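You operate a simulated robot arm through the tools that you are given. There is no shell and no other tool. Be economical: measure what you need, move in short steps, check, and stop when the job is done.

You are at the controls of a simulated two-armed robot. One attempt, no reset.

JOB
Put the pouch on the upper shelf of the loading cart away in the inside of the grey pouch tray. Then take the purple coupling on the top of the hatch shelf and put it away on the chair side of the packing table. Then take the loop tag that says "ready" from the tag block and leave it in the large bowl. Do these in the order given. Set down upright: purple coupling.

The check looks at the end state, three seconds after you hand in, the way a careful person would. Anything else that was tipped, shoved, dropped, spilled or broken makes it a failure.

ROBOT AND FRAMES
Two 7-joint arms with fingered hands on one trunk, on a base that drives. Base frame: it is fixed to the floor where the robot stands at the start and does not move with it; the origin is under the middle of the robot, x ahead of it, y to its left, z up; the surface under the hand at the start is at about z = 1169. Readings come in mm, rad, newtons and seconds.
The left shoulder is at the start at [21, 208, 1323], the right one opposite. Places, roughly: chair side of the packing table [2400, -800, 900]; inside of the grey pouch tray (31x18 cm) [-6780, -2080, 880]; large bowl [3250, -2750, 250]; loop tag [3250, -3250, 1000]; purple coupling [1000, 2250, 1250]. Payload 5 kg a hand.
The tool frame of a hand sits at the grasp point between the pads (the TCP): z along the fingers, y along the line on which they close. The tips reach 48 mm beyond it. Largest opening 160 mm; the body of the gripper starts 56 mm behind the TCP. The gripper is a hand of 4 fingers: y runs from the thumb to the fingers, the wrist lies at [-26, -142, -252] in the tool frame, and closing takes about 1.5 s.
Orientation is told as [roll, pitch, yaw] about the base's x, y, z axes, in that order, counted from this pose: with the fingers straight down and the wrist toward the robot, the tool's x, y and z point along [0, 1, 0], [1, 0, 0] and [0, 0, -1] of the base frame.

CONTROLS
- The arms move only by the tool drive_tool. It takes "left_deltas", "right_deltas" or both (then of equal length, played together; a hand with none holds still); each is a list of rows, each a list of 6 numbers: the shift along the tool's x, y, z in mm, then the turn, a rotation vector about the tool's x, y, z in rad. In form: [[tx, ty, tz, rx, ry, rz], ...]. A call has 1 to 20 rows; each row is the pose to reach, as a shift and turn from the pose commanded when the call began, along the tool's axes at that moment. "left_hand" and "right_hand" are, for a hand that has rows, the finger opening in mm, from 0 to 160, set as the call begins (left out, the last holds). A row lasts 0.2 s, in which the tool goes at most 50 mm and 0.15 rad; a call with a longer step from one row to the next is refused whole, and so is a gripper value outside its range. A pose out of reach is approached as far as the arm can. The call stops where the force on the tool passes 40 N (or 10 N more than at its start, if that is more) or the arm is blocked; 0.2 s more then pass. Each finger travels about 108 mm/s and halts on what it meets, pressing with about 24 N; the grip force reading is that of the motor and also rises with nothing between the fingers. The clock runs only during rows and for 0.2 s after the last one: add rows that repeat a pose to give the fingers time. The reply holds the time, the measured pose of the TCP, the force on the tool along the base axes, the opening and the grip force, in the units named above and with some noise, with the torque about the TCP (base axes, N m) and any sound that the robot's microphone picked up.
- Cameras (640 x 400 px; columns grow to the right, rows downward): "scene" is now at [95.3, -35.8, 1550.1]; the picture's right is [-0.40, -0.92, 0.00], its down [-0.17, 0.07, -0.98] and it looks along [0.90, -0.39, -0.19] (base axes); focal length 252 px, centre (320, 200). "left" rides on the left gripper at [-87, -133, -189] in its tool frame; the picture's right is [-0.83, -0.26, 0.49], its down [0.51, -0.71, 0.49] and it looks along [0.22, 0.66, 0.72] (tool axes); focal length 238 px, centre (320, 200). "right" rides on the right gripper at [87, -133, -189] in its tool frame; the picture's right is [-0.83, 0.26, -0.49], its down [-0.51, -0.71, 0.49] and it looks along [-0.22, 0.66, 0.72] (tool axes); focal length 238 px, centre (320, 200). There is no depth. A picture from a camera that has moved, and an enlarged one, comes with that camera's place and axes in the base frame and with its lens.
- camera(camera): a new picture of that camera. The clock stands still meanwhile.
- slide_trunk(by): slides the trunk up (or, below 0, down) by that many mm; the arms and the scene camera ride with it, the base frame stays. It gives what a move gives, with no picture.
- steer(legs): drives the robot by 1 to 6 legs, each [ahead, left, turn to the left] in mm, mm and rad, along the robot's own axes; the way and the turn of a leg run together, so that a leg with both is an arc; at most 1500 mm and 3.142 rad a leg. The arms and the cameras ride along, it lands a little off, and it stops where it bumps. It gives what a move gives.
- grasp_type(shape, hand): the hand has 4 fingers and takes this shape, open, in about a second: jaw (thumb against the fingers, like two jaws); tri (thumb and two fingers); tip (a fingertip pinch); poke (one finger out to press); point (the index stretched); flat (the hand flat); cup (the hand cupped); fist (a fist). The gripper value then closes the fingers along that shape, each until it touches; the sizes above hold for jaw. It gives what a move gives, with no picture.
- head_to(pan, tilt): turns the head with the scene camera to pan (to the left, within 1.501 rad either way) and tilt (down, from -0.506 to 1.204), counted from straight ahead of the robot. It gives what a move gives.
- enlarge(camera, box): a new picture of the part [left, top, right, bottom] of that camera's present view, enlarged. The clock stands still meanwhile.
- finish_job(): hands the job in; it is judged then, once.

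Go step by step. Nothing tells you exact positions but the pictures and the camera data: compare them with the known pose of the tool, close in by small moves and look again before you grip or let go. The budget is 165 turns and 138 pictures, counting those below and the enlarged ones. Unless the task says otherwise, let go and move clear before handing in.

The tools are called after ">>>" by a JSON object that holds its "name" and its "arguments". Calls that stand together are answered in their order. drive_tool: Moves the arms, as the interface text tells. Its arguments: {"type":"object","properties":{"left_deltas":{"type":"array"},"left_hand":{"type":"number"},"right_deltas":{"type":"array"},"right_hand":{"type":"number"}},"required":[]} The other tools are called the same way: slide_trunk (by) slides the trunk up or down; grasp_type (shape, hand) gives the hand a shape; steer (legs) drives the base; head_to (pan, tilt) turns the head that bears the scene camera; camera (camera) takes a picture; enlarge (camera, box) takes an enlarged picture of a part of a camera's view; finish_job () hands the job in.

At the start:

```text
t: 0.0
left_tool_pos: [806.3, 129.0, 1403.6]
left_ee_rot: [0.0, -0.001, 0.0]
left_contact_force: [-0.2, 0.3, -0.6]
left_ft_torque: [0.01, 0.02, -0.02]
left_opening: 159.4
left_finger_force: 0.0
left_shape: jaw
right_tool_pos: [632.8, -534.1, 1468.1]
right_ee_rot: [0.0, 0.001, 0.0]
right_contact_force: [-1.0, -0.4, 0.3]
right_ft_torque: [0.04, -0.01, -0.03]
right_opening: 159.8
right_finger_force: 0.1
right_shape: jaw
trunk travel left (down, up): [-325.0, 365.0]
robot x, y, heading: [1.6, -1.6, 0.001]
head pan, tilt: [-0.41, 0.188]
```

scene: 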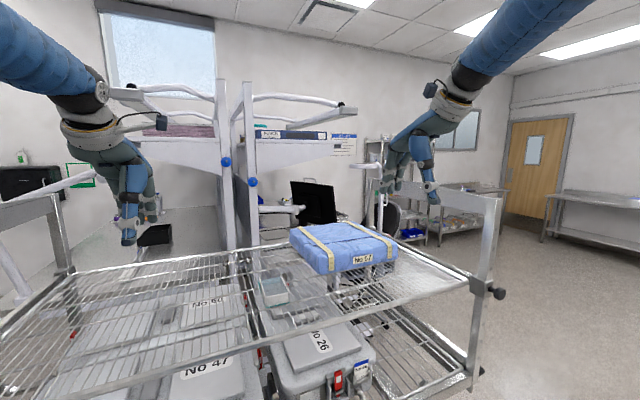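
right: 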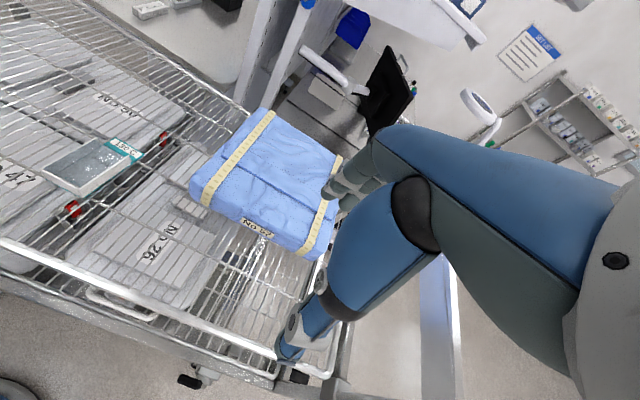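
left: 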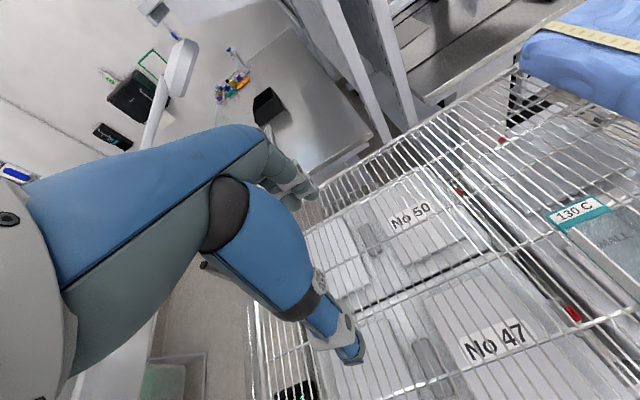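

I see a wire-shelf cart ahead with a blue wrapped pack and a small clear pouch with a teal strip, which I take to be at about (740, -170, 1170). I'll look closer at it and the surroundings.

>>> {"name": "enlarge", "arguments": {"camera": "scene", "box": [220, 230, 340, 350]}}

>>> {"name": "enlarge", "arguments": {"camera": "right", "box": [20, 100, 180, 220]}}

>>> {"name": "enlarge", "arguments": {"camera": "left", "box": [480, 160, 640, 300]}}

```text
3.33 times, centred on (280, 290) of scene
camera zoom: at [95.3, -35.8, 1550.1], right [-0.4, -0.92, 0.0], down [-0.17, 0.07, -0.98], along [0.9, -0.39, -0.19], focal length 838 px, centre (453, -100)
```

zoom: 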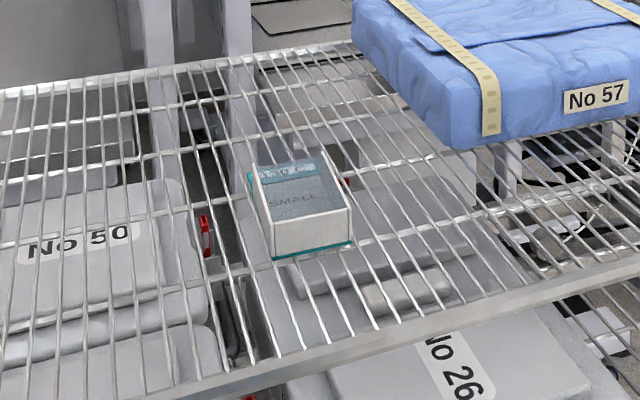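

```text
3.33 times, centred on (100, 160) of right
camera zoom: at [500.1, -445.5, 1656.2], right [0.26, -0.83, 0.49], down [-0.71, -0.51, -0.49], along [0.66, -0.22, -0.72], focal length 794 px, centre (1053, 333)
```

zoom: 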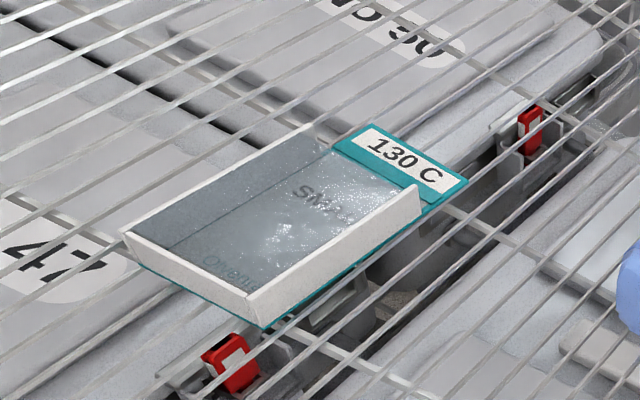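

```text
2.86 times, centred on (560, 230) of left
camera zoom: at [673.3, 42.2, 1592.7], right [-0.26, -0.83, -0.49], down [-0.71, 0.51, -0.49], along [0.66, 0.22, -0.72], focal length 681 px, centre (-366, 114)
```

zoom: 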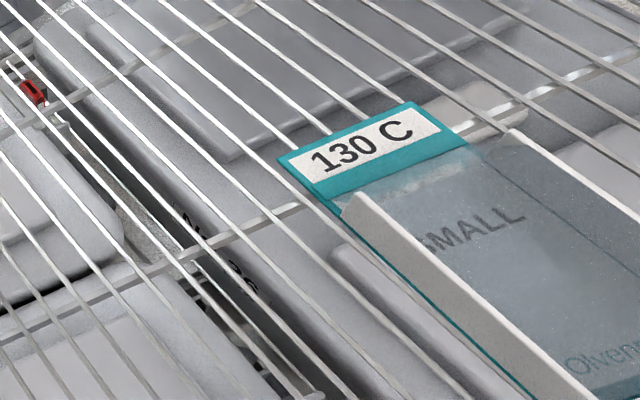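

The pouch lies lengthwise along x, about 125 x 62 mm and centred near (720, -170). I'll take the right hand above it, turned so the fingers close across its width.

>>> {"name": "drive_tool", "arguments": {"right_deltas": [[33, 8, 9, 0, 0, -0.1428], [66, 16, 18, 0, 0, -0.2856], [99, 24, 27, 0, 0, -0.4284], [132, 32, 36, 0, 0, -0.5712], [165, 40, 45, 0, 0, -0.714], [198, 48, 54, 0, 0, -0.8568], [231, 56, 63, 0, 0, -0.9996], [264, 64, 72, 0, 0, -1.1424], [297, 72, 81, 0, 0, -1.2852], [330, 80, 90, 0, 0, -1.428], [364, 87, 100, 0, 0, -1.5708], [364, 87, 100, 0, 0, -1.5708]], "right_hand": 115}}

>>> {"name": "camera", "arguments": {"camera": "scene"}}

>>> {"name": "camera", "arguments": {"camera": "right"}}

```text
t: 2.6
left_tool_pos: [804.9, 128.1, 1403.6]
left_ee_rot: [0.002, 0.001, 0.0]
left_contact_force: [-1.2, -0.9, 0.3]
left_ft_torque: [0.07, -0.04, 0.04]
left_opening: 159.6
left_finger_force: 0.1
left_shape: jaw
right_tool_pos: [719.5, -169.9, 1370.3]
right_ee_rot: [-0.002, -0.002, 1.572]
right_contact_force: [-0.5, -1.0, 0.3]
right_ft_torque: [0.08, -0.05, -0.03]
right_opening: 115.4
right_finger_force: 0.1
right_shape: jaw
trunk travel left (down, up): [-325.0, 365.0]
robot x, y, heading: [1.8, -0.3, 0.001]
head pan, tilt: [-0.41, 0.188]
```

```text
131 pictures are left
camera scene: at [94.2, -37.2, 1550.2], right [-0.4, -0.92, 0.0], down [-0.17, 0.08, -0.98], along [0.9, -0.39, -0.19], focal length 252 px, centre (320, 200)
```

scene: 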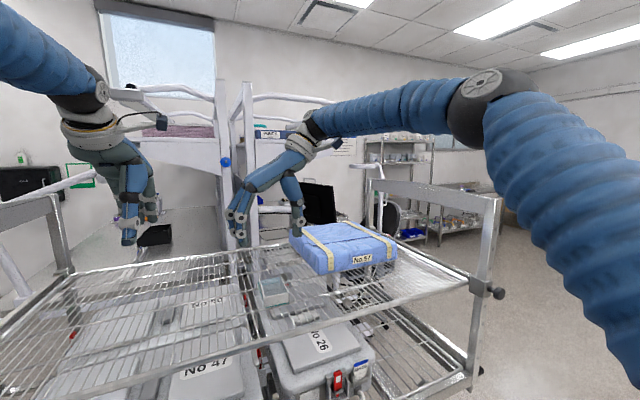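

```text
130 pictures are left
camera right: at [632.5, -302.5, 1557.7], right [0.83, 0.26, 0.49], down [0.51, -0.71, -0.49], along [0.22, 0.66, -0.72], focal length 238 px, centre (320, 200)
```

right: 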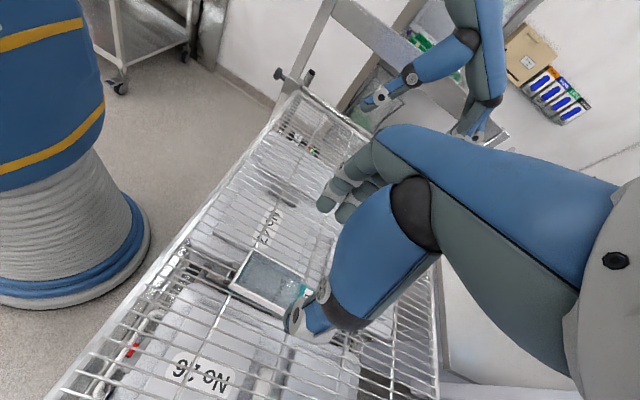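

The hand hovers above the pouch. I'll measure the pouch's corners from this wrist view.

>>> {"name": "enlarge", "arguments": {"camera": "right", "box": [200, 220, 360, 340]}}

```text
3.33 times, centred on (280, 280) of right
camera zoom: at [632.5, -302.5, 1557.7], right [0.83, 0.26, 0.49], down [0.51, -0.71, -0.49], along [0.22, 0.66, -0.72], focal length 794 px, centre (453, -67)
```

zoom: 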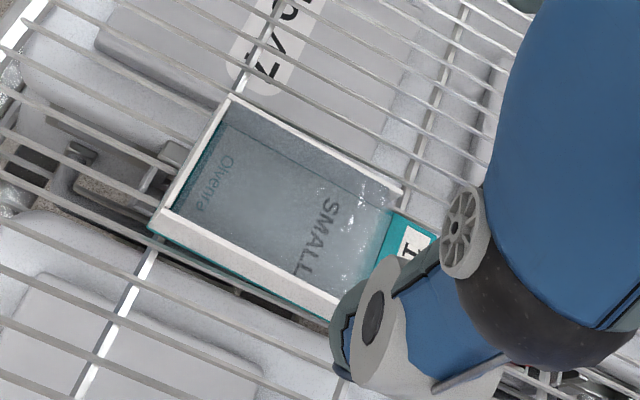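

The pouch is centred at about (718, -167), 64 mm wide and about 22 mm high. I'll go down to just above the wires and check.

>>> {"name": "drive_tool", "arguments": {"right_deltas": [[1, 2.5, 40, 0, 0, 0], [1, 2.5, 80, 0, 0, 0], [1, 2.5, 115, 0, 0, 0], [1, 2.5, 135, 0, 0, 0], [1, 2.5, 147, 0, 0, 0]]}}

>>> {"name": "camera", "arguments": {"camera": "right"}}

>>> {"name": "enlarge", "arguments": {"camera": "scene", "box": [200, 210, 340, 330]}}

```text
t: 3.8
left_tool_pos: [806.3, 130.1, 1403.2]
left_ee_rot: [0.0, 0.0, 0.0]
left_contact_force: [1.3, 0.5, 0.3]
left_ft_torque: [-0.02, 0.02, -0.01]
left_opening: 159.7
left_finger_force: 0.1
left_shape: jaw
right_tool_pos: [719.0, -168.0, 1221.3]
right_ee_rot: [0.001, 0.0, 1.57]
right_contact_force: [-0.4, -0.3, 0.3]
right_ft_torque: [0.01, 0.02, -0.01]
right_opening: 115.2
right_finger_force: 0.0
right_shape: jaw
trunk travel left (down, up): [-325.0, 365.0]
robot x, y, heading: [-0.7, -0.6, -0.005]
head pan, tilt: [-0.41, 0.188]
```

```text
128 pictures are left
camera right: at [633.1, -299.1, 1408.4], right [0.83, 0.26, 0.49], down [0.51, -0.71, -0.49], along [0.22, 0.66, -0.72], focal length 238 px, centre (320, 200)
```

right: 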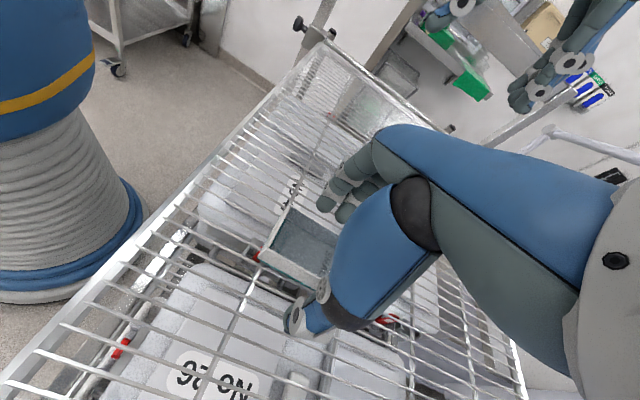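

```text
3.33 times, centred on (270, 270) of scene
camera zoom: at [95.8, -35.7, 1550.1], right [-0.4, -0.92, 0.0], down [-0.17, 0.07, -0.98], along [0.9, -0.39, -0.19], focal length 838 px, centre (487, -33)
```

zoom: 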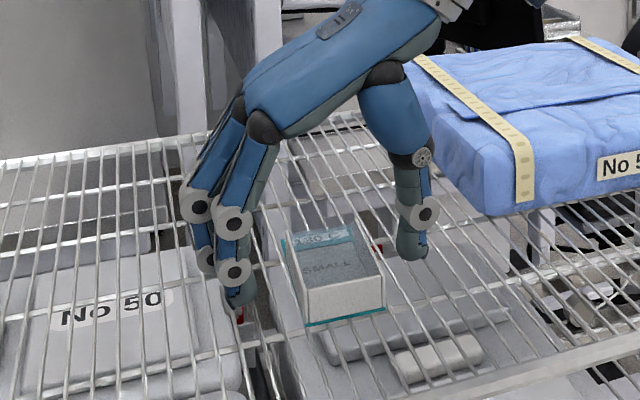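

The fingers straddle the pouch and are clear of the wires. Next I close.

>>> {"name": "drive_tool", "arguments": {"right_deltas": [[0, 0, 0, 0, 0, 0], [0, 0, 0, 0, 0, 0], [0, 0, 0, 0, 0, 0], [0, 0, 0, 0, 0, 0], [0, 0, 0, 0, 0, 0], [0, 0, 0, 0, 0, 0], [0, 0, 0, 0, 0, 0]], "right_hand": 40}}

>>> {"name": "enlarge", "arguments": {"camera": "scene", "box": [200, 210, 340, 330]}}

```text
t: 5.4
left_tool_pos: [806.0, 129.7, 1403.5]
left_ee_rot: [0.0, -0.001, -0.002]
left_contact_force: [-0.2, -0.1, -0.3]
left_ft_torque: [0.01, -0.02, -0.02]
left_opening: 159.6
left_finger_force: 0.1
left_shape: jaw
right_tool_pos: [720.6, -167.9, 1220.1]
right_ee_rot: [0.002, -0.001, 1.571]
right_contact_force: [0.0, -1.4, 1.5]
right_ft_torque: [0.04, 0.0, -0.02]
right_opening: 55.7
right_finger_force: 23.8
right_shape: jaw
trunk travel left (down, up): [-325.0, 365.0]
robot x, y, heading: [0.4, -2.6, -0.001]
head pan, tilt: [-0.41, 0.188]
```

```text
3.33 times, centred on (270, 270) of scene
camera zoom: at [95.5, -35.7, 1550.1], right [-0.4, -0.92, 0.0], down [-0.17, 0.07, -0.98], along [0.9, -0.39, -0.19], focal length 838 px, centre (487, -33)
```

zoom: 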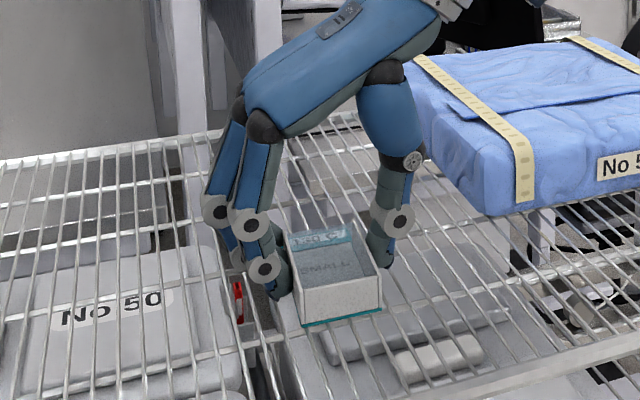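

The grip is firm at 56 mm. I'll lift slowly and check.

>>> {"name": "drive_tool", "arguments": {"right_deltas": [[0, 0, -15, 0, 0, 0], [0, 0, -40, 0, 0, 0], [0, 0, -80, 0, 0, 0], [0, 0, -120, 0, 0, 0], [0, 0, -160, 0, 0, 0]]}}

>>> {"name": "camera", "arguments": {"camera": "scene"}}

>>> {"name": "head_to", "arguments": {"pan": -1.5, "tilt": 0.2}}

>>> {"name": "camera", "arguments": {"camera": "scene"}}

```text
t: 6.6
left_tool_pos: [805.5, 131.4, 1404.1]
left_ee_rot: [-0.001, -0.002, 0.0]
left_contact_force: [-0.8, 0.3, 0.7]
left_ft_torque: [-0.03, -0.06, -0.02]
left_opening: 159.5
left_finger_force: 0.0
left_shape: jaw
right_tool_pos: [717.8, -167.1, 1381.7]
right_ee_rot: [0.001, 0.001, 1.572]
right_contact_force: [-0.4, 1.1, -0.1]
right_ft_torque: [-0.03, 0.01, 0.0]
right_opening: 55.9
right_finger_force: 24.4
right_shape: jaw
trunk travel left (down, up): [-325.0, 365.0]
robot x, y, heading: [-0.4, 0.6, -0.002]
head pan, tilt: [-0.41, 0.188]
```

```text
125 pictures are left
camera scene: at [94.7, -34.8, 1550.2], right [-0.4, -0.92, 0.0], down [-0.17, 0.07, -0.98], along [0.9, -0.39, -0.19], focal length 252 px, centre (320, 200)
```

scene: 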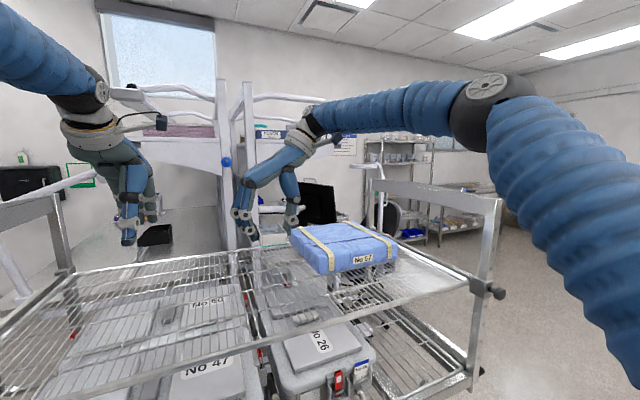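

```text
t: 7.9
left_tool_pos: [805.6, 130.4, 1403.6]
left_ee_rot: [0.0, -0.001, -0.001]
left_contact_force: [0.5, -0.2, 0.0]
left_ft_torque: [0.03, -0.03, 0.03]
left_opening: 159.9
left_finger_force: 0.1
left_shape: jaw
right_tool_pos: [720.6, -168.0, 1380.9]
right_ee_rot: [0.0, 0.0, 1.571]
right_contact_force: [-0.5, -0.7, -0.7]
right_ft_torque: [-0.03, 0.01, 0.02]
right_opening: 55.3
right_finger_force: 23.7
right_shape: jaw
trunk travel left (down, up): [-325.0, 365.0]
robot x, y, heading: [1.3, -0.9, -0.003]
head pan, tilt: [-1.499, 0.201]
```

```text
124 pictures are left
camera scene: at [16.9, -91.6, 1549.0], right [-1.0, -0.07, 0.0], down [-0.01, 0.2, -0.98], along [0.07, -0.98, -0.2], focal length 252 px, centre (320, 200)
```

scene: 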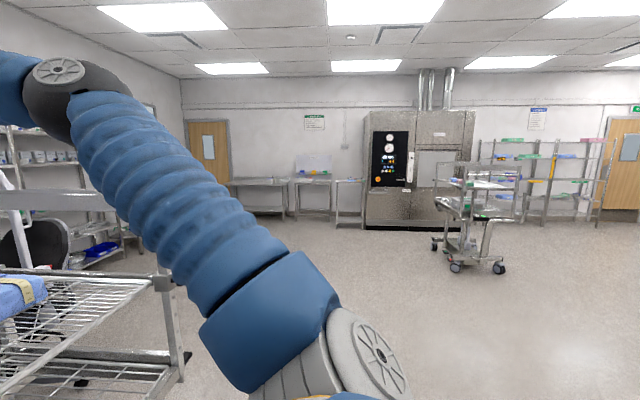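

The pouch is lifted. I'll check the left side and rear before backing away from the cart.

>>> {"name": "head_to", "arguments": {"pan": 1.5, "tilt": 0.2}}

>>> {"name": "camera", "arguments": {"camera": "scene"}}

>>> {"name": "camera", "arguments": {"camera": "right"}}

```text
t: 10.5
left_tool_pos: [806.5, 130.0, 1404.3]
left_ee_rot: [0.0, 0.002, 0.0]
left_contact_force: [0.4, 0.0, -0.6]
left_ft_torque: [-0.03, -0.05, 0.03]
left_opening: 159.7
left_finger_force: 0.1
left_shape: jaw
right_tool_pos: [719.5, -167.5, 1381.3]
right_ee_rot: [-0.001, 0.001, 1.572]
right_contact_force: [-0.9, 0.1, -0.5]
right_ft_torque: [0.02, -0.02, 0.03]
right_opening: 55.9
right_finger_force: 24.0
right_shape: jaw
trunk travel left (down, up): [-325.0, 365.0]
robot x, y, heading: [1.2, -0.1, -0.006]
head pan, tilt: [1.499, 0.201]
```

```text
123 pictures are left
camera scene: at [16.8, 94.3, 1549.0], right [1.0, -0.07, 0.0], down [-0.01, -0.2, -0.98], along [0.07, 0.98, -0.2], focal length 252 px, centre (320, 200)
```

scene: 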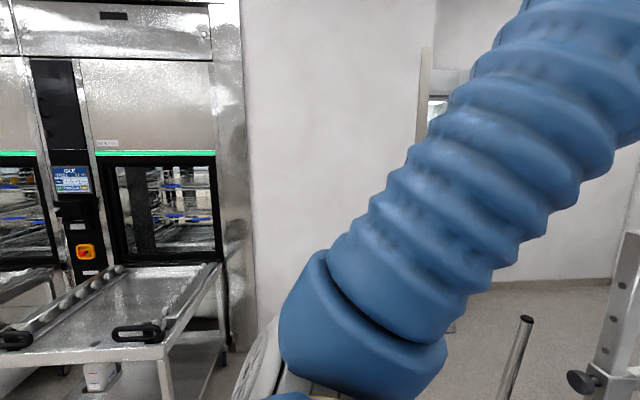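

```text
122 pictures are left
camera right: at [631.9, -298.7, 1568.2], right [0.83, 0.26, 0.49], down [0.51, -0.71, -0.49], along [0.22, 0.66, -0.72], focal length 238 px, centre (320, 200)
```

right: 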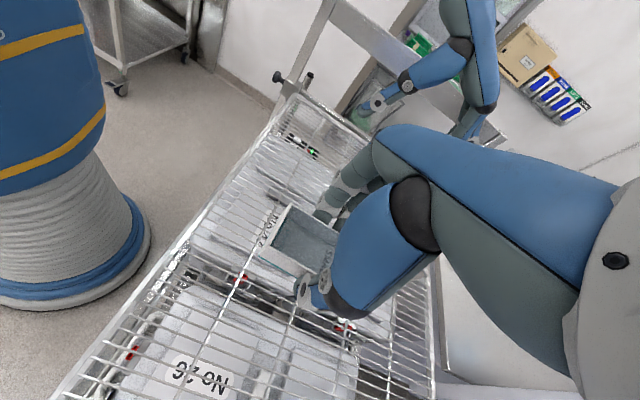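

There's a washer loading table on the left and open floor to the right. I'll back off 420 mm, turn right in place, and look toward the tray.

>>> {"name": "steer", "arguments": {"legs": [[-420, 0, 0], [0, 0, -1.57]]}}

>>> {"name": "head_to", "arguments": {"pan": -1.2, "tilt": 0.2}}

>>> {"name": "camera", "arguments": {"camera": "scene"}}

```text
t: 17.0
left_tool_pos: [-297.9, -805.2, 1404.8]
left_ee_rot: [0.0, 0.0, -1.577]
left_contact_force: [0.1, -0.2, -0.2]
left_ft_torque: [-0.03, -0.03, 0.0]
left_opening: 159.5
left_finger_force: 0.0
left_shape: jaw
right_tool_pos: [-595.8, -717.8, 1381.2]
right_ee_rot: [0.0, -0.001, -0.005]
right_contact_force: [-0.1, -0.4, -1.6]
right_ft_torque: [0.01, -0.05, 0.0]
right_opening: 56.0
right_finger_force: 24.0
right_shape: jaw
trunk travel left (down, up): [-325.0, 365.0]
robot x, y, heading: [-425.1, 2.0, -1.577]
head pan, tilt: [1.499, 0.201]
```

```text
t: 19.4
left_tool_pos: [-298.8, -805.8, 1404.1]
left_ee_rot: [0.0, -0.001, -1.576]
left_contact_force: [-0.6, 0.1, 0.4]
left_ft_torque: [-0.02, -0.01, -0.01]
left_opening: 159.7
left_finger_force: 0.0
left_shape: jaw
right_tool_pos: [-595.4, -717.3, 1380.4]
right_ee_rot: [-0.001, -0.001, -0.006]
right_contact_force: [0.5, 0.5, -0.6]
right_ft_torque: [0.01, -0.03, -0.03]
right_opening: 55.6
right_finger_force: 23.9
right_shape: jaw
trunk travel left (down, up): [-325.0, 365.0]
robot x, y, heading: [-421.4, 2.7, -1.572]
head pan, tilt: [-1.201, 0.201]
```

```text
121 pictures are left
camera scene: at [-512.3, -42.3, 1548.9], right [-0.36, 0.93, 0.0], down [0.19, 0.07, -0.98], along [-0.92, -0.35, -0.2], focal length 252 px, centre (320, 200)
```

scene: 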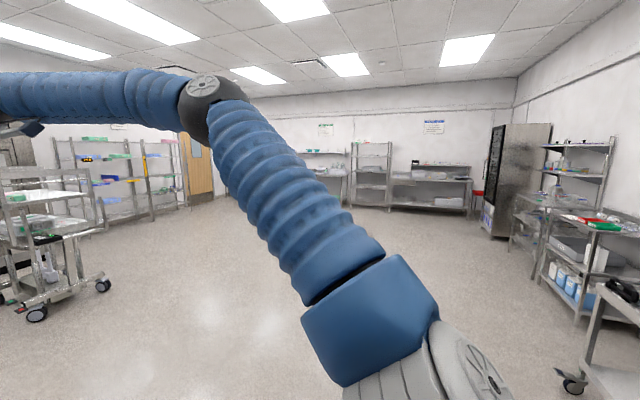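

The tray's table is about 6.5 m away across an open floor. I'll turn toward it and drive most of the way.

>>> {"name": "steer", "arguments": {"legs": [[0, 0, -1.253], [1300, 0, 0], [1300, 0, 0], [1300, 0, 0], [1000, 0, 0]]}}

>>> {"name": "head_to", "arguments": {"pan": 0, "tilt": 0.2}}

>>> {"name": "camera", "arguments": {"camera": "scene"}}

```text
t: 46.0
left_tool_pos: [-5782.5, -1921.0, 1404.8]
left_ee_rot: [-0.001, -0.002, -2.821]
left_contact_force: [-0.6, -0.4, 0.5]
left_ft_torque: [0.02, -0.01, -0.02]
left_opening: 159.5
left_finger_force: 0.0
left_shape: jaw
right_tool_pos: [-5794.5, -1611.2, 1381.1]
right_ee_rot: [-0.001, -0.001, -1.249]
right_contact_force: [-0.3, 0.4, -0.2]
right_ft_torque: [0.03, 0.03, -0.01]
right_opening: 55.7
right_finger_force: 23.6
right_shape: jaw
trunk travel left (down, up): [-325.0, 365.0]
robot x, y, heading: [-5057.3, -1544.0, -2.82]
head pan, tilt: [-1.201, 0.201]
```

```text
t: 47.4
left_tool_pos: [-5782.9, -1920.3, 1403.0]
left_ee_rot: [-0.001, 0.0, -2.821]
left_contact_force: [0.0, -0.6, -0.1]
left_ft_torque: [0.01, -0.01, -0.01]
left_opening: 159.7
left_finger_force: 0.0
left_shape: jaw
right_tool_pos: [-5793.4, -1610.7, 1380.9]
right_ee_rot: [0.0, 0.0, -1.25]
right_contact_force: [0.4, -0.9, -0.2]
right_ft_torque: [0.03, 0.04, -0.02]
right_opening: 55.6
right_finger_force: 24.7
right_shape: jaw
trunk travel left (down, up): [-325.0, 365.0]
robot x, y, heading: [-5057.5, -1544.0, -2.826]
head pan, tilt: [0.0, 0.201]
```

```text
120 pictures are left
camera scene: at [-5158.6, -1573.7, 1548.9], right [-0.32, 0.95, 0.0], down [0.19, 0.06, -0.98], along [-0.93, -0.31, -0.2], focal length 252 px, centre (320, 200)
```

scene: 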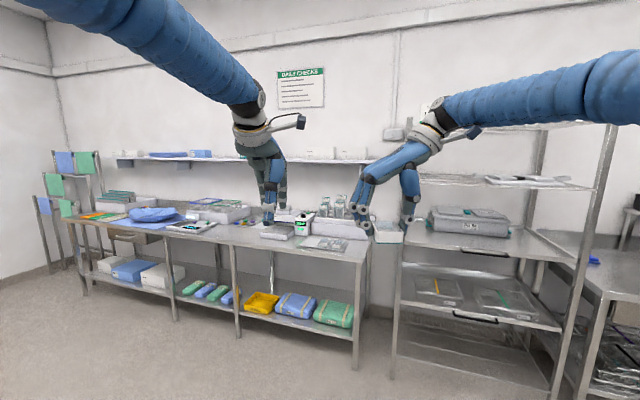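

>>> {"name": "enlarge", "arguments": {"camera": "scene", "box": [80, 170, 400, 280]}}

>>> {"name": "enlarge", "arguments": {"camera": "scene", "box": [220, 180, 400, 280]}}

```text
2.00 times, centred on (240, 225) of scene
camera zoom: at [-5158.6, -1573.7, 1548.9], right [-0.32, 0.95, 0.0], down [0.19, 0.06, -0.98], along [-0.93, -0.31, -0.2], focal length 503 px, centre (480, 150)
```

zoom: 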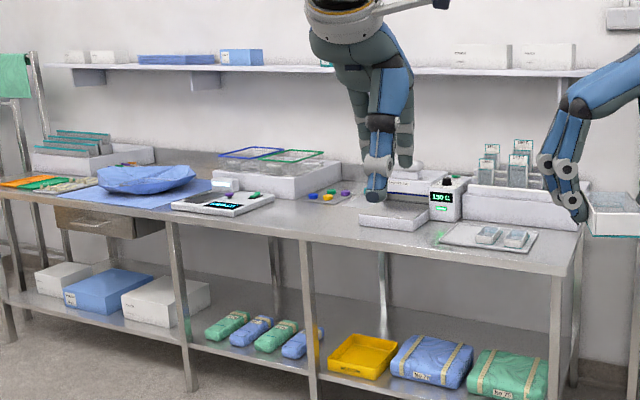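

```text
3.56 times, centred on (310, 230) of scene
camera zoom: at [-5158.6, -1573.7, 1548.9], right [-0.32, 0.95, 0.0], down [0.19, 0.06, -0.98], along [-0.93, -0.31, -0.2], focal length 894 px, centre (356, 93)
```

zoom: 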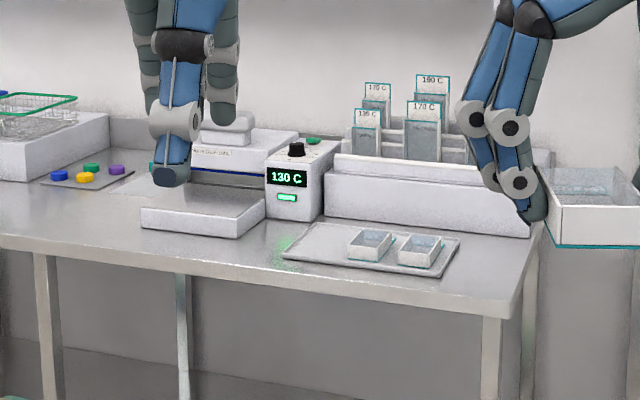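

The flat grey tray with two pouches matches the given tray location, and its left slot at about y = -2180 is free. I'll retract the left arm for clearance and drive up square to the table.

>>> {"name": "drive_tool", "arguments": {"left_deltas": [[0, -45, 0, 0, 0, 0], [0, -90, 0, 0, 0, 0], [0, -135, 0, 0, 0, 0], [0, -180, 0, 0, 0, 0], [0, -225, 0, 0, 0, 0], [0, -250, 0, 0, 0, 0]]}}

>>> {"name": "steer", "arguments": {"legs": [[0, 0, -0.316], [0, 800, 0], [780, 0, 0]]}}

>>> {"name": "head_to", "arguments": {"pan": -0.2, "tilt": 0.55}}

>>> {"name": "camera", "arguments": {"camera": "scene"}}

```text
t: 48.8
left_tool_pos: [-5545.6, -1840.2, 1405.3]
left_ee_rot: [-0.002, -0.001, -2.819]
left_contact_force: [-0.1, 0.7, 0.3]
left_ft_torque: [-0.15, 0.02, 0.03]
left_opening: 159.8
left_finger_force: 0.2
left_shape: jaw
right_tool_pos: [-5792.5, -1610.0, 1381.9]
right_ee_rot: [0.001, 0.0, -1.25]
right_contact_force: [0.5, 0.9, 0.0]
right_ft_torque: [-0.08, 0.02, -0.02]
right_opening: 56.0
right_finger_force: 24.7
right_shape: jaw
trunk travel left (down, up): [-325.0, 365.0]
robot x, y, heading: [-5062.9, -1543.1, -2.817]
head pan, tilt: [0.0, 0.201]
```

```text
t: 57.9
left_tool_pos: [-6391.2, -2490.4, 1404.7]
left_ee_rot: [0.001, 0.0, -3.123]
left_contact_force: [0.6, -0.3, 0.2]
left_ft_torque: [0.01, -0.02, 0.0]
left_opening: 159.8
left_finger_force: 0.1
left_shape: jaw
right_tool_pos: [-6560.3, -2197.4, 1381.1]
right_ee_rot: [0.0, 0.0, -1.55]
right_contact_force: [-0.4, 0.2, 0.5]
right_ft_torque: [0.03, -0.03, 0.03]
right_opening: 55.5
right_finger_force: 23.6
right_shape: jaw
trunk travel left (down, up): [-325.0, 365.0]
robot x, y, heading: [-5836.6, -2350.8, -3.125]
head pan, tilt: [0.0, 0.201]
```

```text
t: 58.7
left_tool_pos: [-6390.7, -2489.9, 1404.7]
left_ee_rot: [0.001, -0.002, -3.123]
left_contact_force: [0.3, 0.2, -0.5]
left_ft_torque: [0.0, 0.0, 0.02]
left_opening: 159.9
left_finger_force: 0.0
left_shape: jaw
right_tool_pos: [-6559.1, -2195.7, 1382.4]
right_ee_rot: [0.001, -0.001, -1.55]
right_contact_force: [0.3, -0.8, 0.4]
right_ft_torque: [0.01, 0.01, 0.0]
right_opening: 55.8
right_finger_force: 23.9
right_shape: jaw
trunk travel left (down, up): [-325.0, 365.0]
robot x, y, heading: [-5835.7, -2348.2, -3.119]
head pan, tilt: [-0.201, 0.55]
```

```text
117 pictures are left
camera scene: at [-5936.7, -2331.4, 1516.8], right [0.18, 0.98, 0.0], down [0.51, -0.09, -0.85], along [-0.84, 0.15, -0.52], focal length 252 px, centre (320, 200)
```

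scene: 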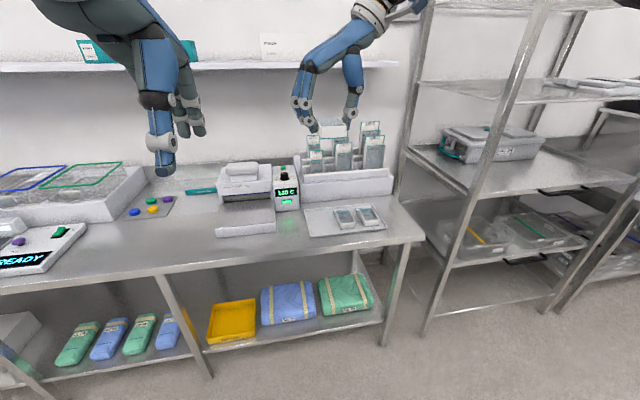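

>>> {"name": "enlarge", "arguments": {"camera": "scene", "box": [280, 185, 400, 260]}}

```text
5.33 times, centred on (340, 222) of scene
camera zoom: at [-5936.7, -2331.4, 1516.8], right [0.18, 0.98, 0.0], down [0.51, -0.09, -0.85], along [-0.84, 0.15, -0.52], focal length 1341 px, centre (213, 80)
```

zoom: 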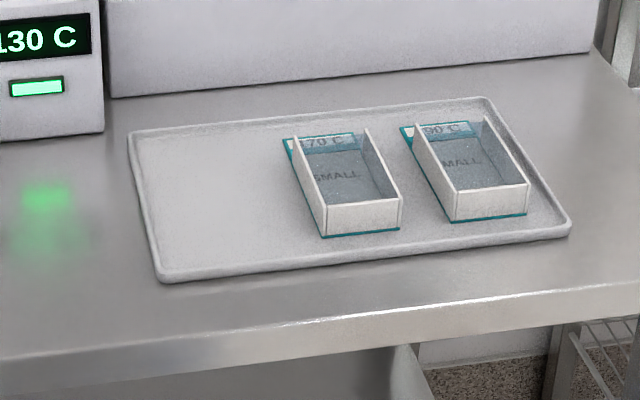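

The free left part of the tray is 123 mm wide, centred on y ≈ -2170. I'll lower the trunk, then advance so the hand is over it.

>>> {"name": "slide_trunk", "arguments": {"by": -260}}

>>> {"name": "steer", "arguments": {"legs": [[220, 0, -0.02]]}}

>>> {"name": "camera", "arguments": {"camera": "scene"}}

```text
t: 61.4
left_tool_pos: [-6391.8, -2490.3, 1145.1]
left_ee_rot: [0.0, 0.0, -3.122]
left_contact_force: [-0.2, 0.1, -0.1]
left_ft_torque: [0.01, 0.02, 0.0]
left_opening: 159.8
left_finger_force: 0.0
left_shape: jaw
right_tool_pos: [-6559.3, -2195.9, 1121.7]
right_ee_rot: [0.0, 0.0, -1.55]
right_contact_force: [0.1, -0.8, -0.4]
right_ft_torque: [-0.03, 0.02, -0.01]
right_opening: 55.7
right_finger_force: 24.4
right_shape: jaw
trunk travel left (down, up): [-65.0, 625.0]
robot x, y, heading: [-5837.3, -2352.8, -3.118]
head pan, tilt: [-0.201, 0.55]
```

```text
t: 63.1
left_tool_pos: [-6614.4, -2482.9, 1143.7]
left_ee_rot: [0.0, 0.002, -3.141]
left_contact_force: [-1.1, 0.8, -1.3]
left_ft_torque: [0.04, -0.1, 0.01]
left_opening: 160.1
left_finger_force: 0.0
left_shape: jaw
right_tool_pos: [-6778.5, -2184.6, 1119.2]
right_ee_rot: [0.002, -0.002, -1.571]
right_contact_force: [-1.7, 0.3, -1.9]
right_ft_torque: [-0.07, -0.17, 0.04]
right_opening: 55.6
right_finger_force: 23.8
right_shape: jaw
trunk travel left (down, up): [-65.0, 625.0]
robot x, y, heading: [-6053.6, -2348.8, 3.136]
head pan, tilt: [-0.201, 0.55]
```

```text
115 pictures are left
camera scene: at [-6158.0, -2331.6, 1256.5], right [0.2, 0.98, 0.0], down [0.51, -0.1, -0.85], along [-0.83, 0.17, -0.52], focal length 252 px, centre (320, 200)
```

scene: 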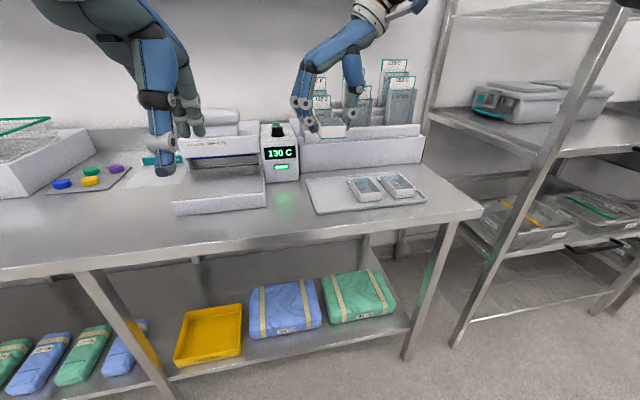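

Now I lower the hand toward the free slot, stopping a few centimetres above it to check.

>>> {"name": "drive_tool", "arguments": {"right_deltas": [[-2.5, -13.6, 40, 0, 0, 0], [-2.5, -13.6, 80, 0, 0, 0], [-2.5, -13.6, 120, 0, 0, 0], [-2.5, -13.6, 145, 0, 0, 0], [-2.5, -13.6, 145, 0, 0, 0]]}}

>>> {"name": "enlarge", "arguments": {"camera": "scene", "box": [260, 130, 440, 240]}}

>>> {"name": "camera", "arguments": {"camera": "right"}}

```text
t: 64.3
left_tool_pos: [-6614.3, -2482.3, 1143.8]
left_ee_rot: [0.001, -0.001, -3.141]
left_contact_force: [-0.3, -0.3, 0.1]
left_ft_torque: [0.01, 0.02, -0.02]
left_opening: 160.0
left_finger_force: 0.1
left_shape: jaw
right_tool_pos: [-6777.7, -2169.5, 975.6]
right_ee_rot: [0.0, 0.001, -1.57]
right_contact_force: [0.2, 0.0, -0.3]
right_ft_torque: [0.01, -0.02, 0.0]
right_opening: 55.7
right_finger_force: 23.6
right_shape: jaw
trunk travel left (down, up): [-65.0, 625.0]
robot x, y, heading: [-6059.6, -2357.0, 3.141]
head pan, tilt: [-0.201, 0.55]
```

```text
3.56 times, centred on (350, 185) of scene
camera zoom: at [-6156.7, -2331.5, 1256.7], right [0.2, 0.98, 0.0], down [0.51, -0.1, -0.85], along [-0.84, 0.17, -0.52], focal length 894 px, centre (213, 253)
```

zoom: 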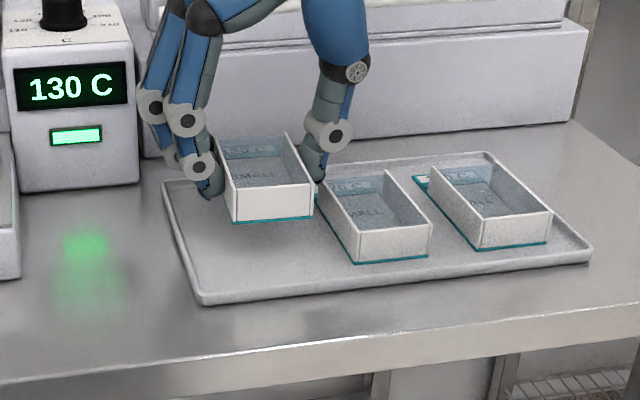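

```text
113 pictures are left
camera right: at [-6691.7, -2035.1, 1163.3], right [-0.83, -0.26, 0.49], down [-0.51, 0.71, -0.49], along [-0.22, -0.66, -0.72], focal length 238 px, centre (320, 200)
```

right: 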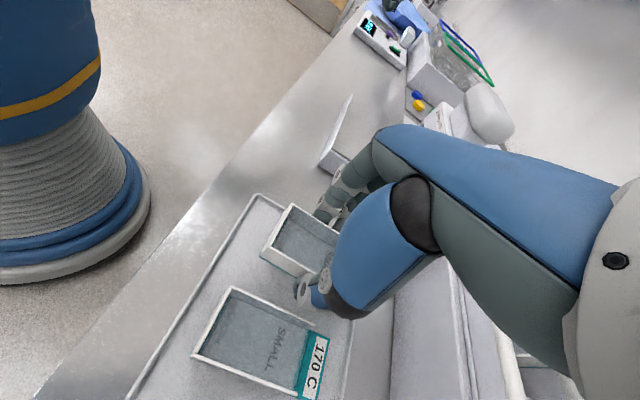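

The pouch lines up with the free slot, with about 35 mm clear on each side. I'll shift it 10 mm toward the front and lower.

>>> {"name": "drive_tool", "arguments": {"right_deltas": [[10, 0, 15, 0, 0, 0], [10, 0, 28, 0, 0, 0], [10, 0, 33, 0, 0, 0], [10, 0, 33, 0, 0, 0]]}}

>>> {"name": "enlarge", "arguments": {"camera": "scene", "box": [280, 150, 400, 225]}}

```text
t: 65.3
left_tool_pos: [-6614.1, -2481.6, 1143.3]
left_ee_rot: [0.0, -0.001, -3.143]
left_contact_force: [0.9, -0.2, -0.1]
left_ft_torque: [-0.02, -0.01, -0.01]
left_opening: 159.9
left_finger_force: 0.0
left_shape: jaw
right_tool_pos: [-6768.6, -2170.0, 943.1]
right_ee_rot: [0.0, -0.001, -1.571]
right_contact_force: [-0.1, -0.1, -0.6]
right_ft_torque: [0.04, 0.01, -0.01]
right_opening: 55.8
right_finger_force: 23.6
right_shape: jaw
trunk travel left (down, up): [-65.0, 625.0]
robot x, y, heading: [-6053.5, -2349.8, 3.142]
head pan, tilt: [-0.201, 0.55]
```

```text
5.33 times, centred on (340, 188) of scene
camera zoom: at [-6156.9, -2331.6, 1256.7], right [0.2, 0.98, 0.0], down [0.51, -0.1, -0.85], along [-0.84, 0.17, -0.52], focal length 1341 px, centre (213, 267)
```

zoom: 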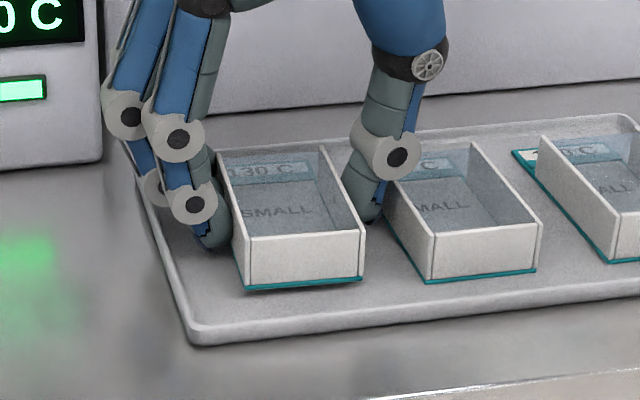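

It's nearly down, so I'll step down in small increments and watch the force.

>>> {"name": "drive_tool", "arguments": {"right_deltas": [[0, 0, 2, 0, 0, 0], [0, 0, 4, 0, 0, 0], [0, 0, 6, 0, 0, 0], [0, 0, 6, 0, 0, 0]]}}

>>> {"name": "enlarge", "arguments": {"camera": "scene", "box": [280, 150, 400, 225]}}

```text
t: 66.3
left_tool_pos: [-6613.2, -2481.6, 1143.5]
left_ee_rot: [-0.001, 0.0, -3.141]
left_contact_force: [1.0, 0.7, 0.2]
left_ft_torque: [-0.03, 0.01, -0.01]
left_opening: 159.7
left_finger_force: 0.1
left_shape: jaw
right_tool_pos: [-6768.3, -2170.7, 936.7]
right_ee_rot: [0.0, -0.001, -1.569]
right_contact_force: [-0.7, 0.3, 1.1]
right_ft_torque: [-0.01, 0.02, -0.05]
right_opening: 55.7
right_finger_force: 24.1
right_shape: jaw
trunk travel left (down, up): [-65.0, 625.0]
robot x, y, heading: [-6057.8, -2350.3, 3.141]
head pan, tilt: [-0.201, 0.55]
```

```text
5.33 times, centred on (340, 188) of scene
camera zoom: at [-6156.7, -2331.6, 1256.7], right [0.2, 0.98, 0.0], down [0.51, -0.1, -0.85], along [-0.84, 0.17, -0.52], focal length 1341 px, centre (213, 267)
```

zoom: 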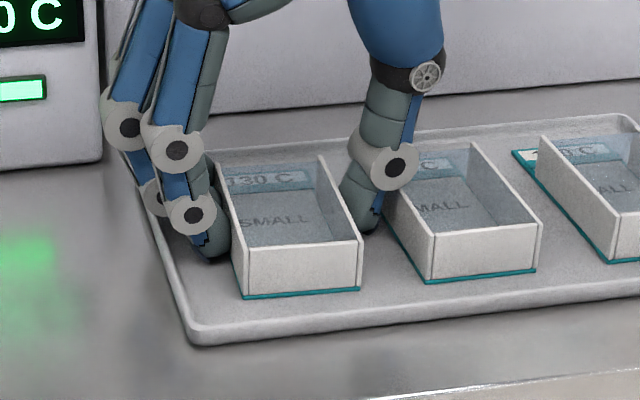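

>>> {"name": "drive_tool", "arguments": {"right_deltas": [[0, 0, 1.5, 0, 0, 0], [0, 0, 3, 0, 0, 0], [0, 0, 3, 0, 0, 0]]}}

```text
t: 67.1
left_tool_pos: [-6612.1, -2482.1, 1144.3]
left_ee_rot: [0.0, -0.001, -3.14]
left_contact_force: [-0.6, 0.5, 0.6]
left_ft_torque: [-0.05, -0.02, 0.0]
left_opening: 159.9
left_finger_force: 0.2
left_shape: jaw
right_tool_pos: [-6769.1, -2170.0, 934.9]
right_ee_rot: [-0.002, -0.004, -1.571]
right_contact_force: [0.7, 0.8, 16.8]
right_ft_torque: [-0.03, 0.03, 0.01]
right_opening: 56.2
right_finger_force: 23.5
right_shape: jaw
trunk travel left (down, up): [-65.0, 625.0]
robot x, y, heading: [-6059.4, -2349.8, 3.146]
head pan, tilt: [-0.201, 0.55]
```

Contact reads 17 N upward, so the pouch is resting. I'll ease up 1 mm, open a little, and check before withdrawing.

>>> {"name": "drive_tool", "arguments": {"right_deltas": [[0, 0, -1.5, 0, 0, 0], [0, 0, -1.5, 0, 0, 0], [0, 0, -1.5, 0, 0, 0], [0, 0, -1.5, 0, 0, 0]], "right_hand": 70}}

>>> {"name": "enlarge", "arguments": {"camera": "scene", "box": [280, 150, 400, 225]}}

```text
t: 68.1
left_tool_pos: [-6612.5, -2482.5, 1144.0]
left_ee_rot: [0.0, 0.001, -3.142]
left_contact_force: [0.2, 0.6, -0.4]
left_ft_torque: [-0.01, 0.0, 0.02]
left_opening: 160.0
left_finger_force: 0.0
left_shape: jaw
right_tool_pos: [-6767.7, -2170.2, 935.3]
right_ee_rot: [0.004, 0.001, -1.571]
right_contact_force: [0.6, -0.2, 4.3]
right_ft_torque: [-0.01, -0.08, -0.02]
right_opening: 68.8
right_finger_force: 0.0
right_shape: jaw
trunk travel left (down, up): [-65.0, 625.0]
robot x, y, heading: [-6058.9, -2353.8, 3.14]
head pan, tilt: [-0.201, 0.55]
```

```text
5.33 times, centred on (340, 188) of scene
camera zoom: at [-6156.5, -2331.6, 1256.7], right [0.2, 0.98, 0.0], down [0.51, -0.1, -0.85], along [-0.84, 0.17, -0.52], focal length 1341 px, centre (213, 267)
```

zoom: 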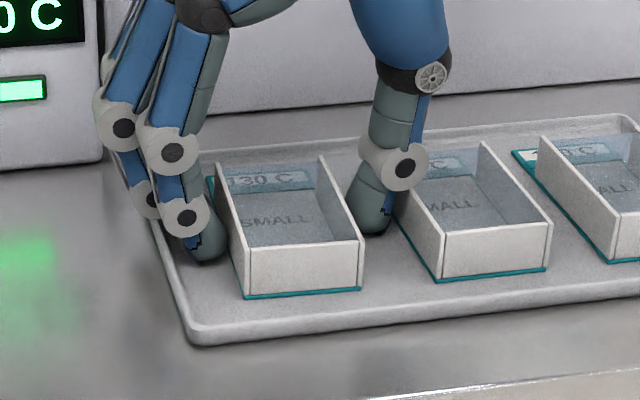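

The pouch is released and resting flat, and the thumb nudged its neighbour by about 5 mm. I'll narrow the opening slightly and lift straight up.

>>> {"name": "drive_tool", "arguments": {"right_deltas": [[0, 0, 0, 0, 0, 0], [0, 0, -8, 0, 0, 0], [0, 0, -40, 0, 0, 0], [0, 0, -85, 0, 0, 0], [0, 0, -130, 0, 0, 0], [0, 0, -175, 0, 0, 0]], "right_hand": 65}}

>>> {"name": "enlarge", "arguments": {"camera": "scene", "box": [260, 130, 440, 240]}}

```text
t: 69.5
left_tool_pos: [-6611.8, -2483.1, 1144.1]
left_ee_rot: [-0.001, -0.001, -3.142]
left_contact_force: [1.2, -0.8, 0.1]
left_ft_torque: [0.0, 0.06, -0.01]
left_opening: 160.1
left_finger_force: 0.0
left_shape: jaw
right_tool_pos: [-6767.9, -2171.0, 1110.3]
right_ee_rot: [0.003, -0.001, -1.57]
right_contact_force: [0.4, 0.2, -0.1]
right_ft_torque: [0.01, 0.05, -0.03]
right_opening: 57.9
right_finger_force: 23.7
right_shape: jaw
trunk travel left (down, up): [-65.0, 625.0]
robot x, y, heading: [-6059.7, -2350.6, 3.144]
head pan, tilt: [-0.201, 0.55]
```

```text
3.56 times, centred on (350, 185) of scene
camera zoom: at [-6155.9, -2332.1, 1256.8], right [0.2, 0.98, 0.0], down [0.51, -0.1, -0.85], along [-0.84, 0.17, -0.52], focal length 894 px, centre (213, 253)
```

zoom: 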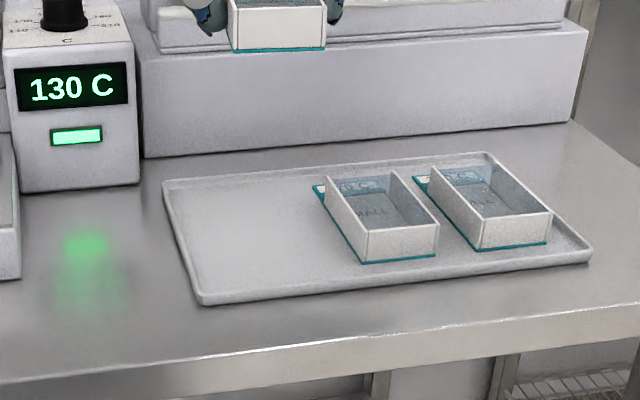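

Closing to 65 re-gripped the pouch and it came up with the hand, but the neighbour is fine. I'll put it down again 5 mm further from the neighbour and keep the 70 opening on the way out.

>>> {"name": "drive_tool", "arguments": {"right_deltas": [[0, 5, 45, 0, 0, 0], [0, 5, 90, 0, 0, 0], [0, 5, 130, 0, 0, 0], [0, 5, 155, 0, 0, 0], [0, 5, 167, 0, 0, 0], [0, 5, 167, 0, 0, 0]]}}

>>> {"name": "enlarge", "arguments": {"camera": "scene", "box": [280, 150, 400, 225]}}

```text
t: 70.9
left_tool_pos: [-6614.2, -2482.4, 1143.3]
left_ee_rot: [-0.001, -0.001, -3.142]
left_contact_force: [0.1, -0.5, 0.0]
left_ft_torque: [-0.01, 0.02, -0.02]
left_opening: 159.7
left_finger_force: 0.0
left_shape: jaw
right_tool_pos: [-6769.5, -2174.4, 942.0]
right_ee_rot: [-0.001, 0.0, -1.572]
right_contact_force: [0.0, 0.0, 0.8]
right_ft_torque: [0.01, 0.0, 0.01]
right_opening: 57.9
right_finger_force: 24.4
right_shape: jaw
trunk travel left (down, up): [-65.0, 625.0]
robot x, y, heading: [-6056.4, -2348.3, 3.14]
head pan, tilt: [-0.201, 0.55]
```

```text
5.33 times, centred on (340, 188) of scene
camera zoom: at [-6156.6, -2331.6, 1256.7], right [0.2, 0.98, 0.0], down [0.51, -0.1, -0.85], along [-0.84, 0.17, -0.52], focal length 1341 px, centre (213, 267)
```

zoom: 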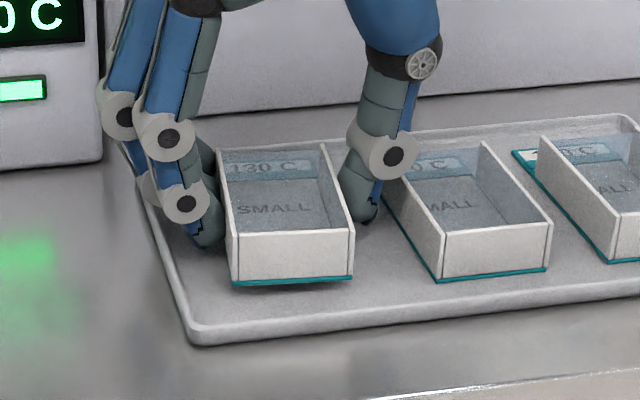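

>>> {"name": "drive_tool", "arguments": {"right_deltas": [[0, 0, 3, 0, 0, 0], [0, 0, 6, 0, 0, 0], [0, 0, 7.5, 0, 0, 0], [0, 0, 7.5, 0, 0, 0]]}}

>>> {"name": "drive_tool", "arguments": {"right_deltas": [[0, 0, 0, 0, 0, 0], [0, 0, 0, 0, 0, 0], [0, 0, 0, 0, 0, 0], [0, 0, -1, 0, 0, 0]], "right_hand": 71}}

>>> {"name": "enlarge", "arguments": {"camera": "scene", "box": [280, 150, 400, 225]}}

```text
t: 71.9
left_tool_pos: [-6613.6, -2480.8, 1144.4]
left_ee_rot: [0.0, -0.001, -3.143]
left_contact_force: [0.0, -0.3, -1.0]
left_ft_torque: [0.02, 0.0, -0.02]
left_opening: 159.9
left_finger_force: 0.0
left_shape: jaw
right_tool_pos: [-6769.9, -2175.2, 937.4]
right_ee_rot: [-0.001, 0.001, -1.572]
right_contact_force: [-0.4, 0.8, -0.7]
right_ft_torque: [0.01, -0.02, -0.03]
right_opening: 57.9
right_finger_force: 23.8
right_shape: jaw
trunk travel left (down, up): [-65.0, 625.0]
robot x, y, heading: [-6057.2, -2353.4, 3.139]
head pan, tilt: [-0.201, 0.55]
```

```text
t: 72.9
left_tool_pos: [-6611.9, -2482.5, 1144.8]
left_ee_rot: [-0.001, 0.0, -3.14]
left_contact_force: [-0.3, -0.7, -0.2]
left_ft_torque: [-0.04, 0.01, -0.01]
left_opening: 159.6
left_finger_force: 0.0
left_shape: jaw
right_tool_pos: [-6768.6, -2174.1, 936.3]
right_ee_rot: [-0.001, 0.0, -1.57]
right_contact_force: [0.5, 0.0, 0.5]
right_ft_torque: [-0.01, -0.03, 0.05]
right_opening: 70.9
right_finger_force: 0.0
right_shape: jaw
trunk travel left (down, up): [-65.0, 625.0]
robot x, y, heading: [-6057.8, -2354.5, 3.138]
head pan, tilt: [-0.201, 0.55]
```

```text
5.33 times, centred on (340, 188) of scene
camera zoom: at [-6156.7, -2331.6, 1256.7], right [0.2, 0.98, 0.0], down [0.51, -0.1, -0.85], along [-0.84, 0.17, -0.52], focal length 1341 px, centre (213, 267)
```

zoom: 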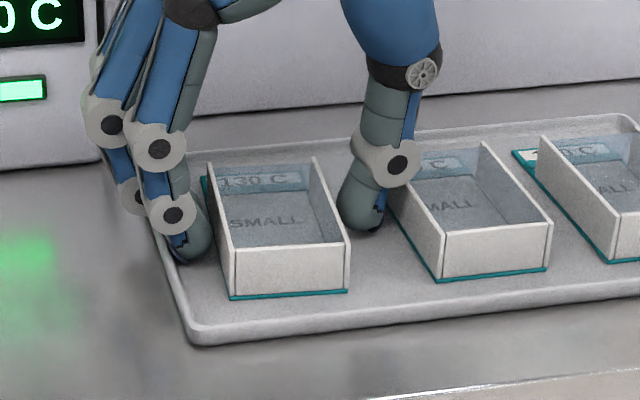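

The pouch is released flat in the tray and the neighbour hasn't moved. I'll lift straight out with the opening held.

>>> {"name": "drive_tool", "arguments": {"right_deltas": [[0, 0, -5, 0, 0, 0], [0, 0, -30, 0, 0, 0], [0, 0, -75, 0, 0, 0], [0, 0, -120, 0, 0, 0], [0, 0, -165, 0, 0, 0], [0, 0, -200, 0, 0, 0]]}}

>>> {"name": "enlarge", "arguments": {"camera": "scene", "box": [260, 130, 440, 240]}}

```text
t: 74.3
left_tool_pos: [-6613.4, -2482.3, 1144.3]
left_ee_rot: [0.001, -0.001, -3.142]
left_contact_force: [0.8, -0.8, 0.8]
left_ft_torque: [0.02, 0.09, -0.04]
left_opening: 160.1
left_finger_force: 0.1
left_shape: jaw
right_tool_pos: [-6768.5, -2175.9, 1137.6]
right_ee_rot: [0.003, 0.001, -1.568]
right_contact_force: [1.0, -0.3, -0.5]
right_ft_torque: [0.01, 0.02, 0.02]
right_opening: 70.6
right_finger_force: 0.1
right_shape: jaw
trunk travel left (down, up): [-65.0, 625.0]
robot x, y, heading: [-6056.0, -2349.3, 3.144]
head pan, tilt: [-0.201, 0.55]
```

```text
3.56 times, centred on (350, 185) of scene
camera zoom: at [-6156.2, -2332.0, 1256.7], right [0.2, 0.98, 0.0], down [0.51, -0.1, -0.85], along [-0.84, 0.17, -0.52], focal length 894 px, centre (213, 253)
```

zoom: 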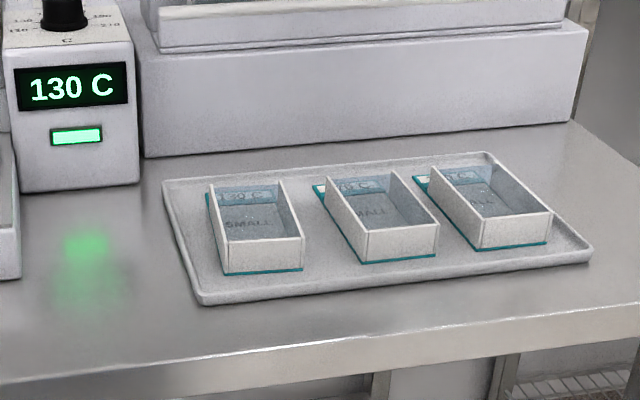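

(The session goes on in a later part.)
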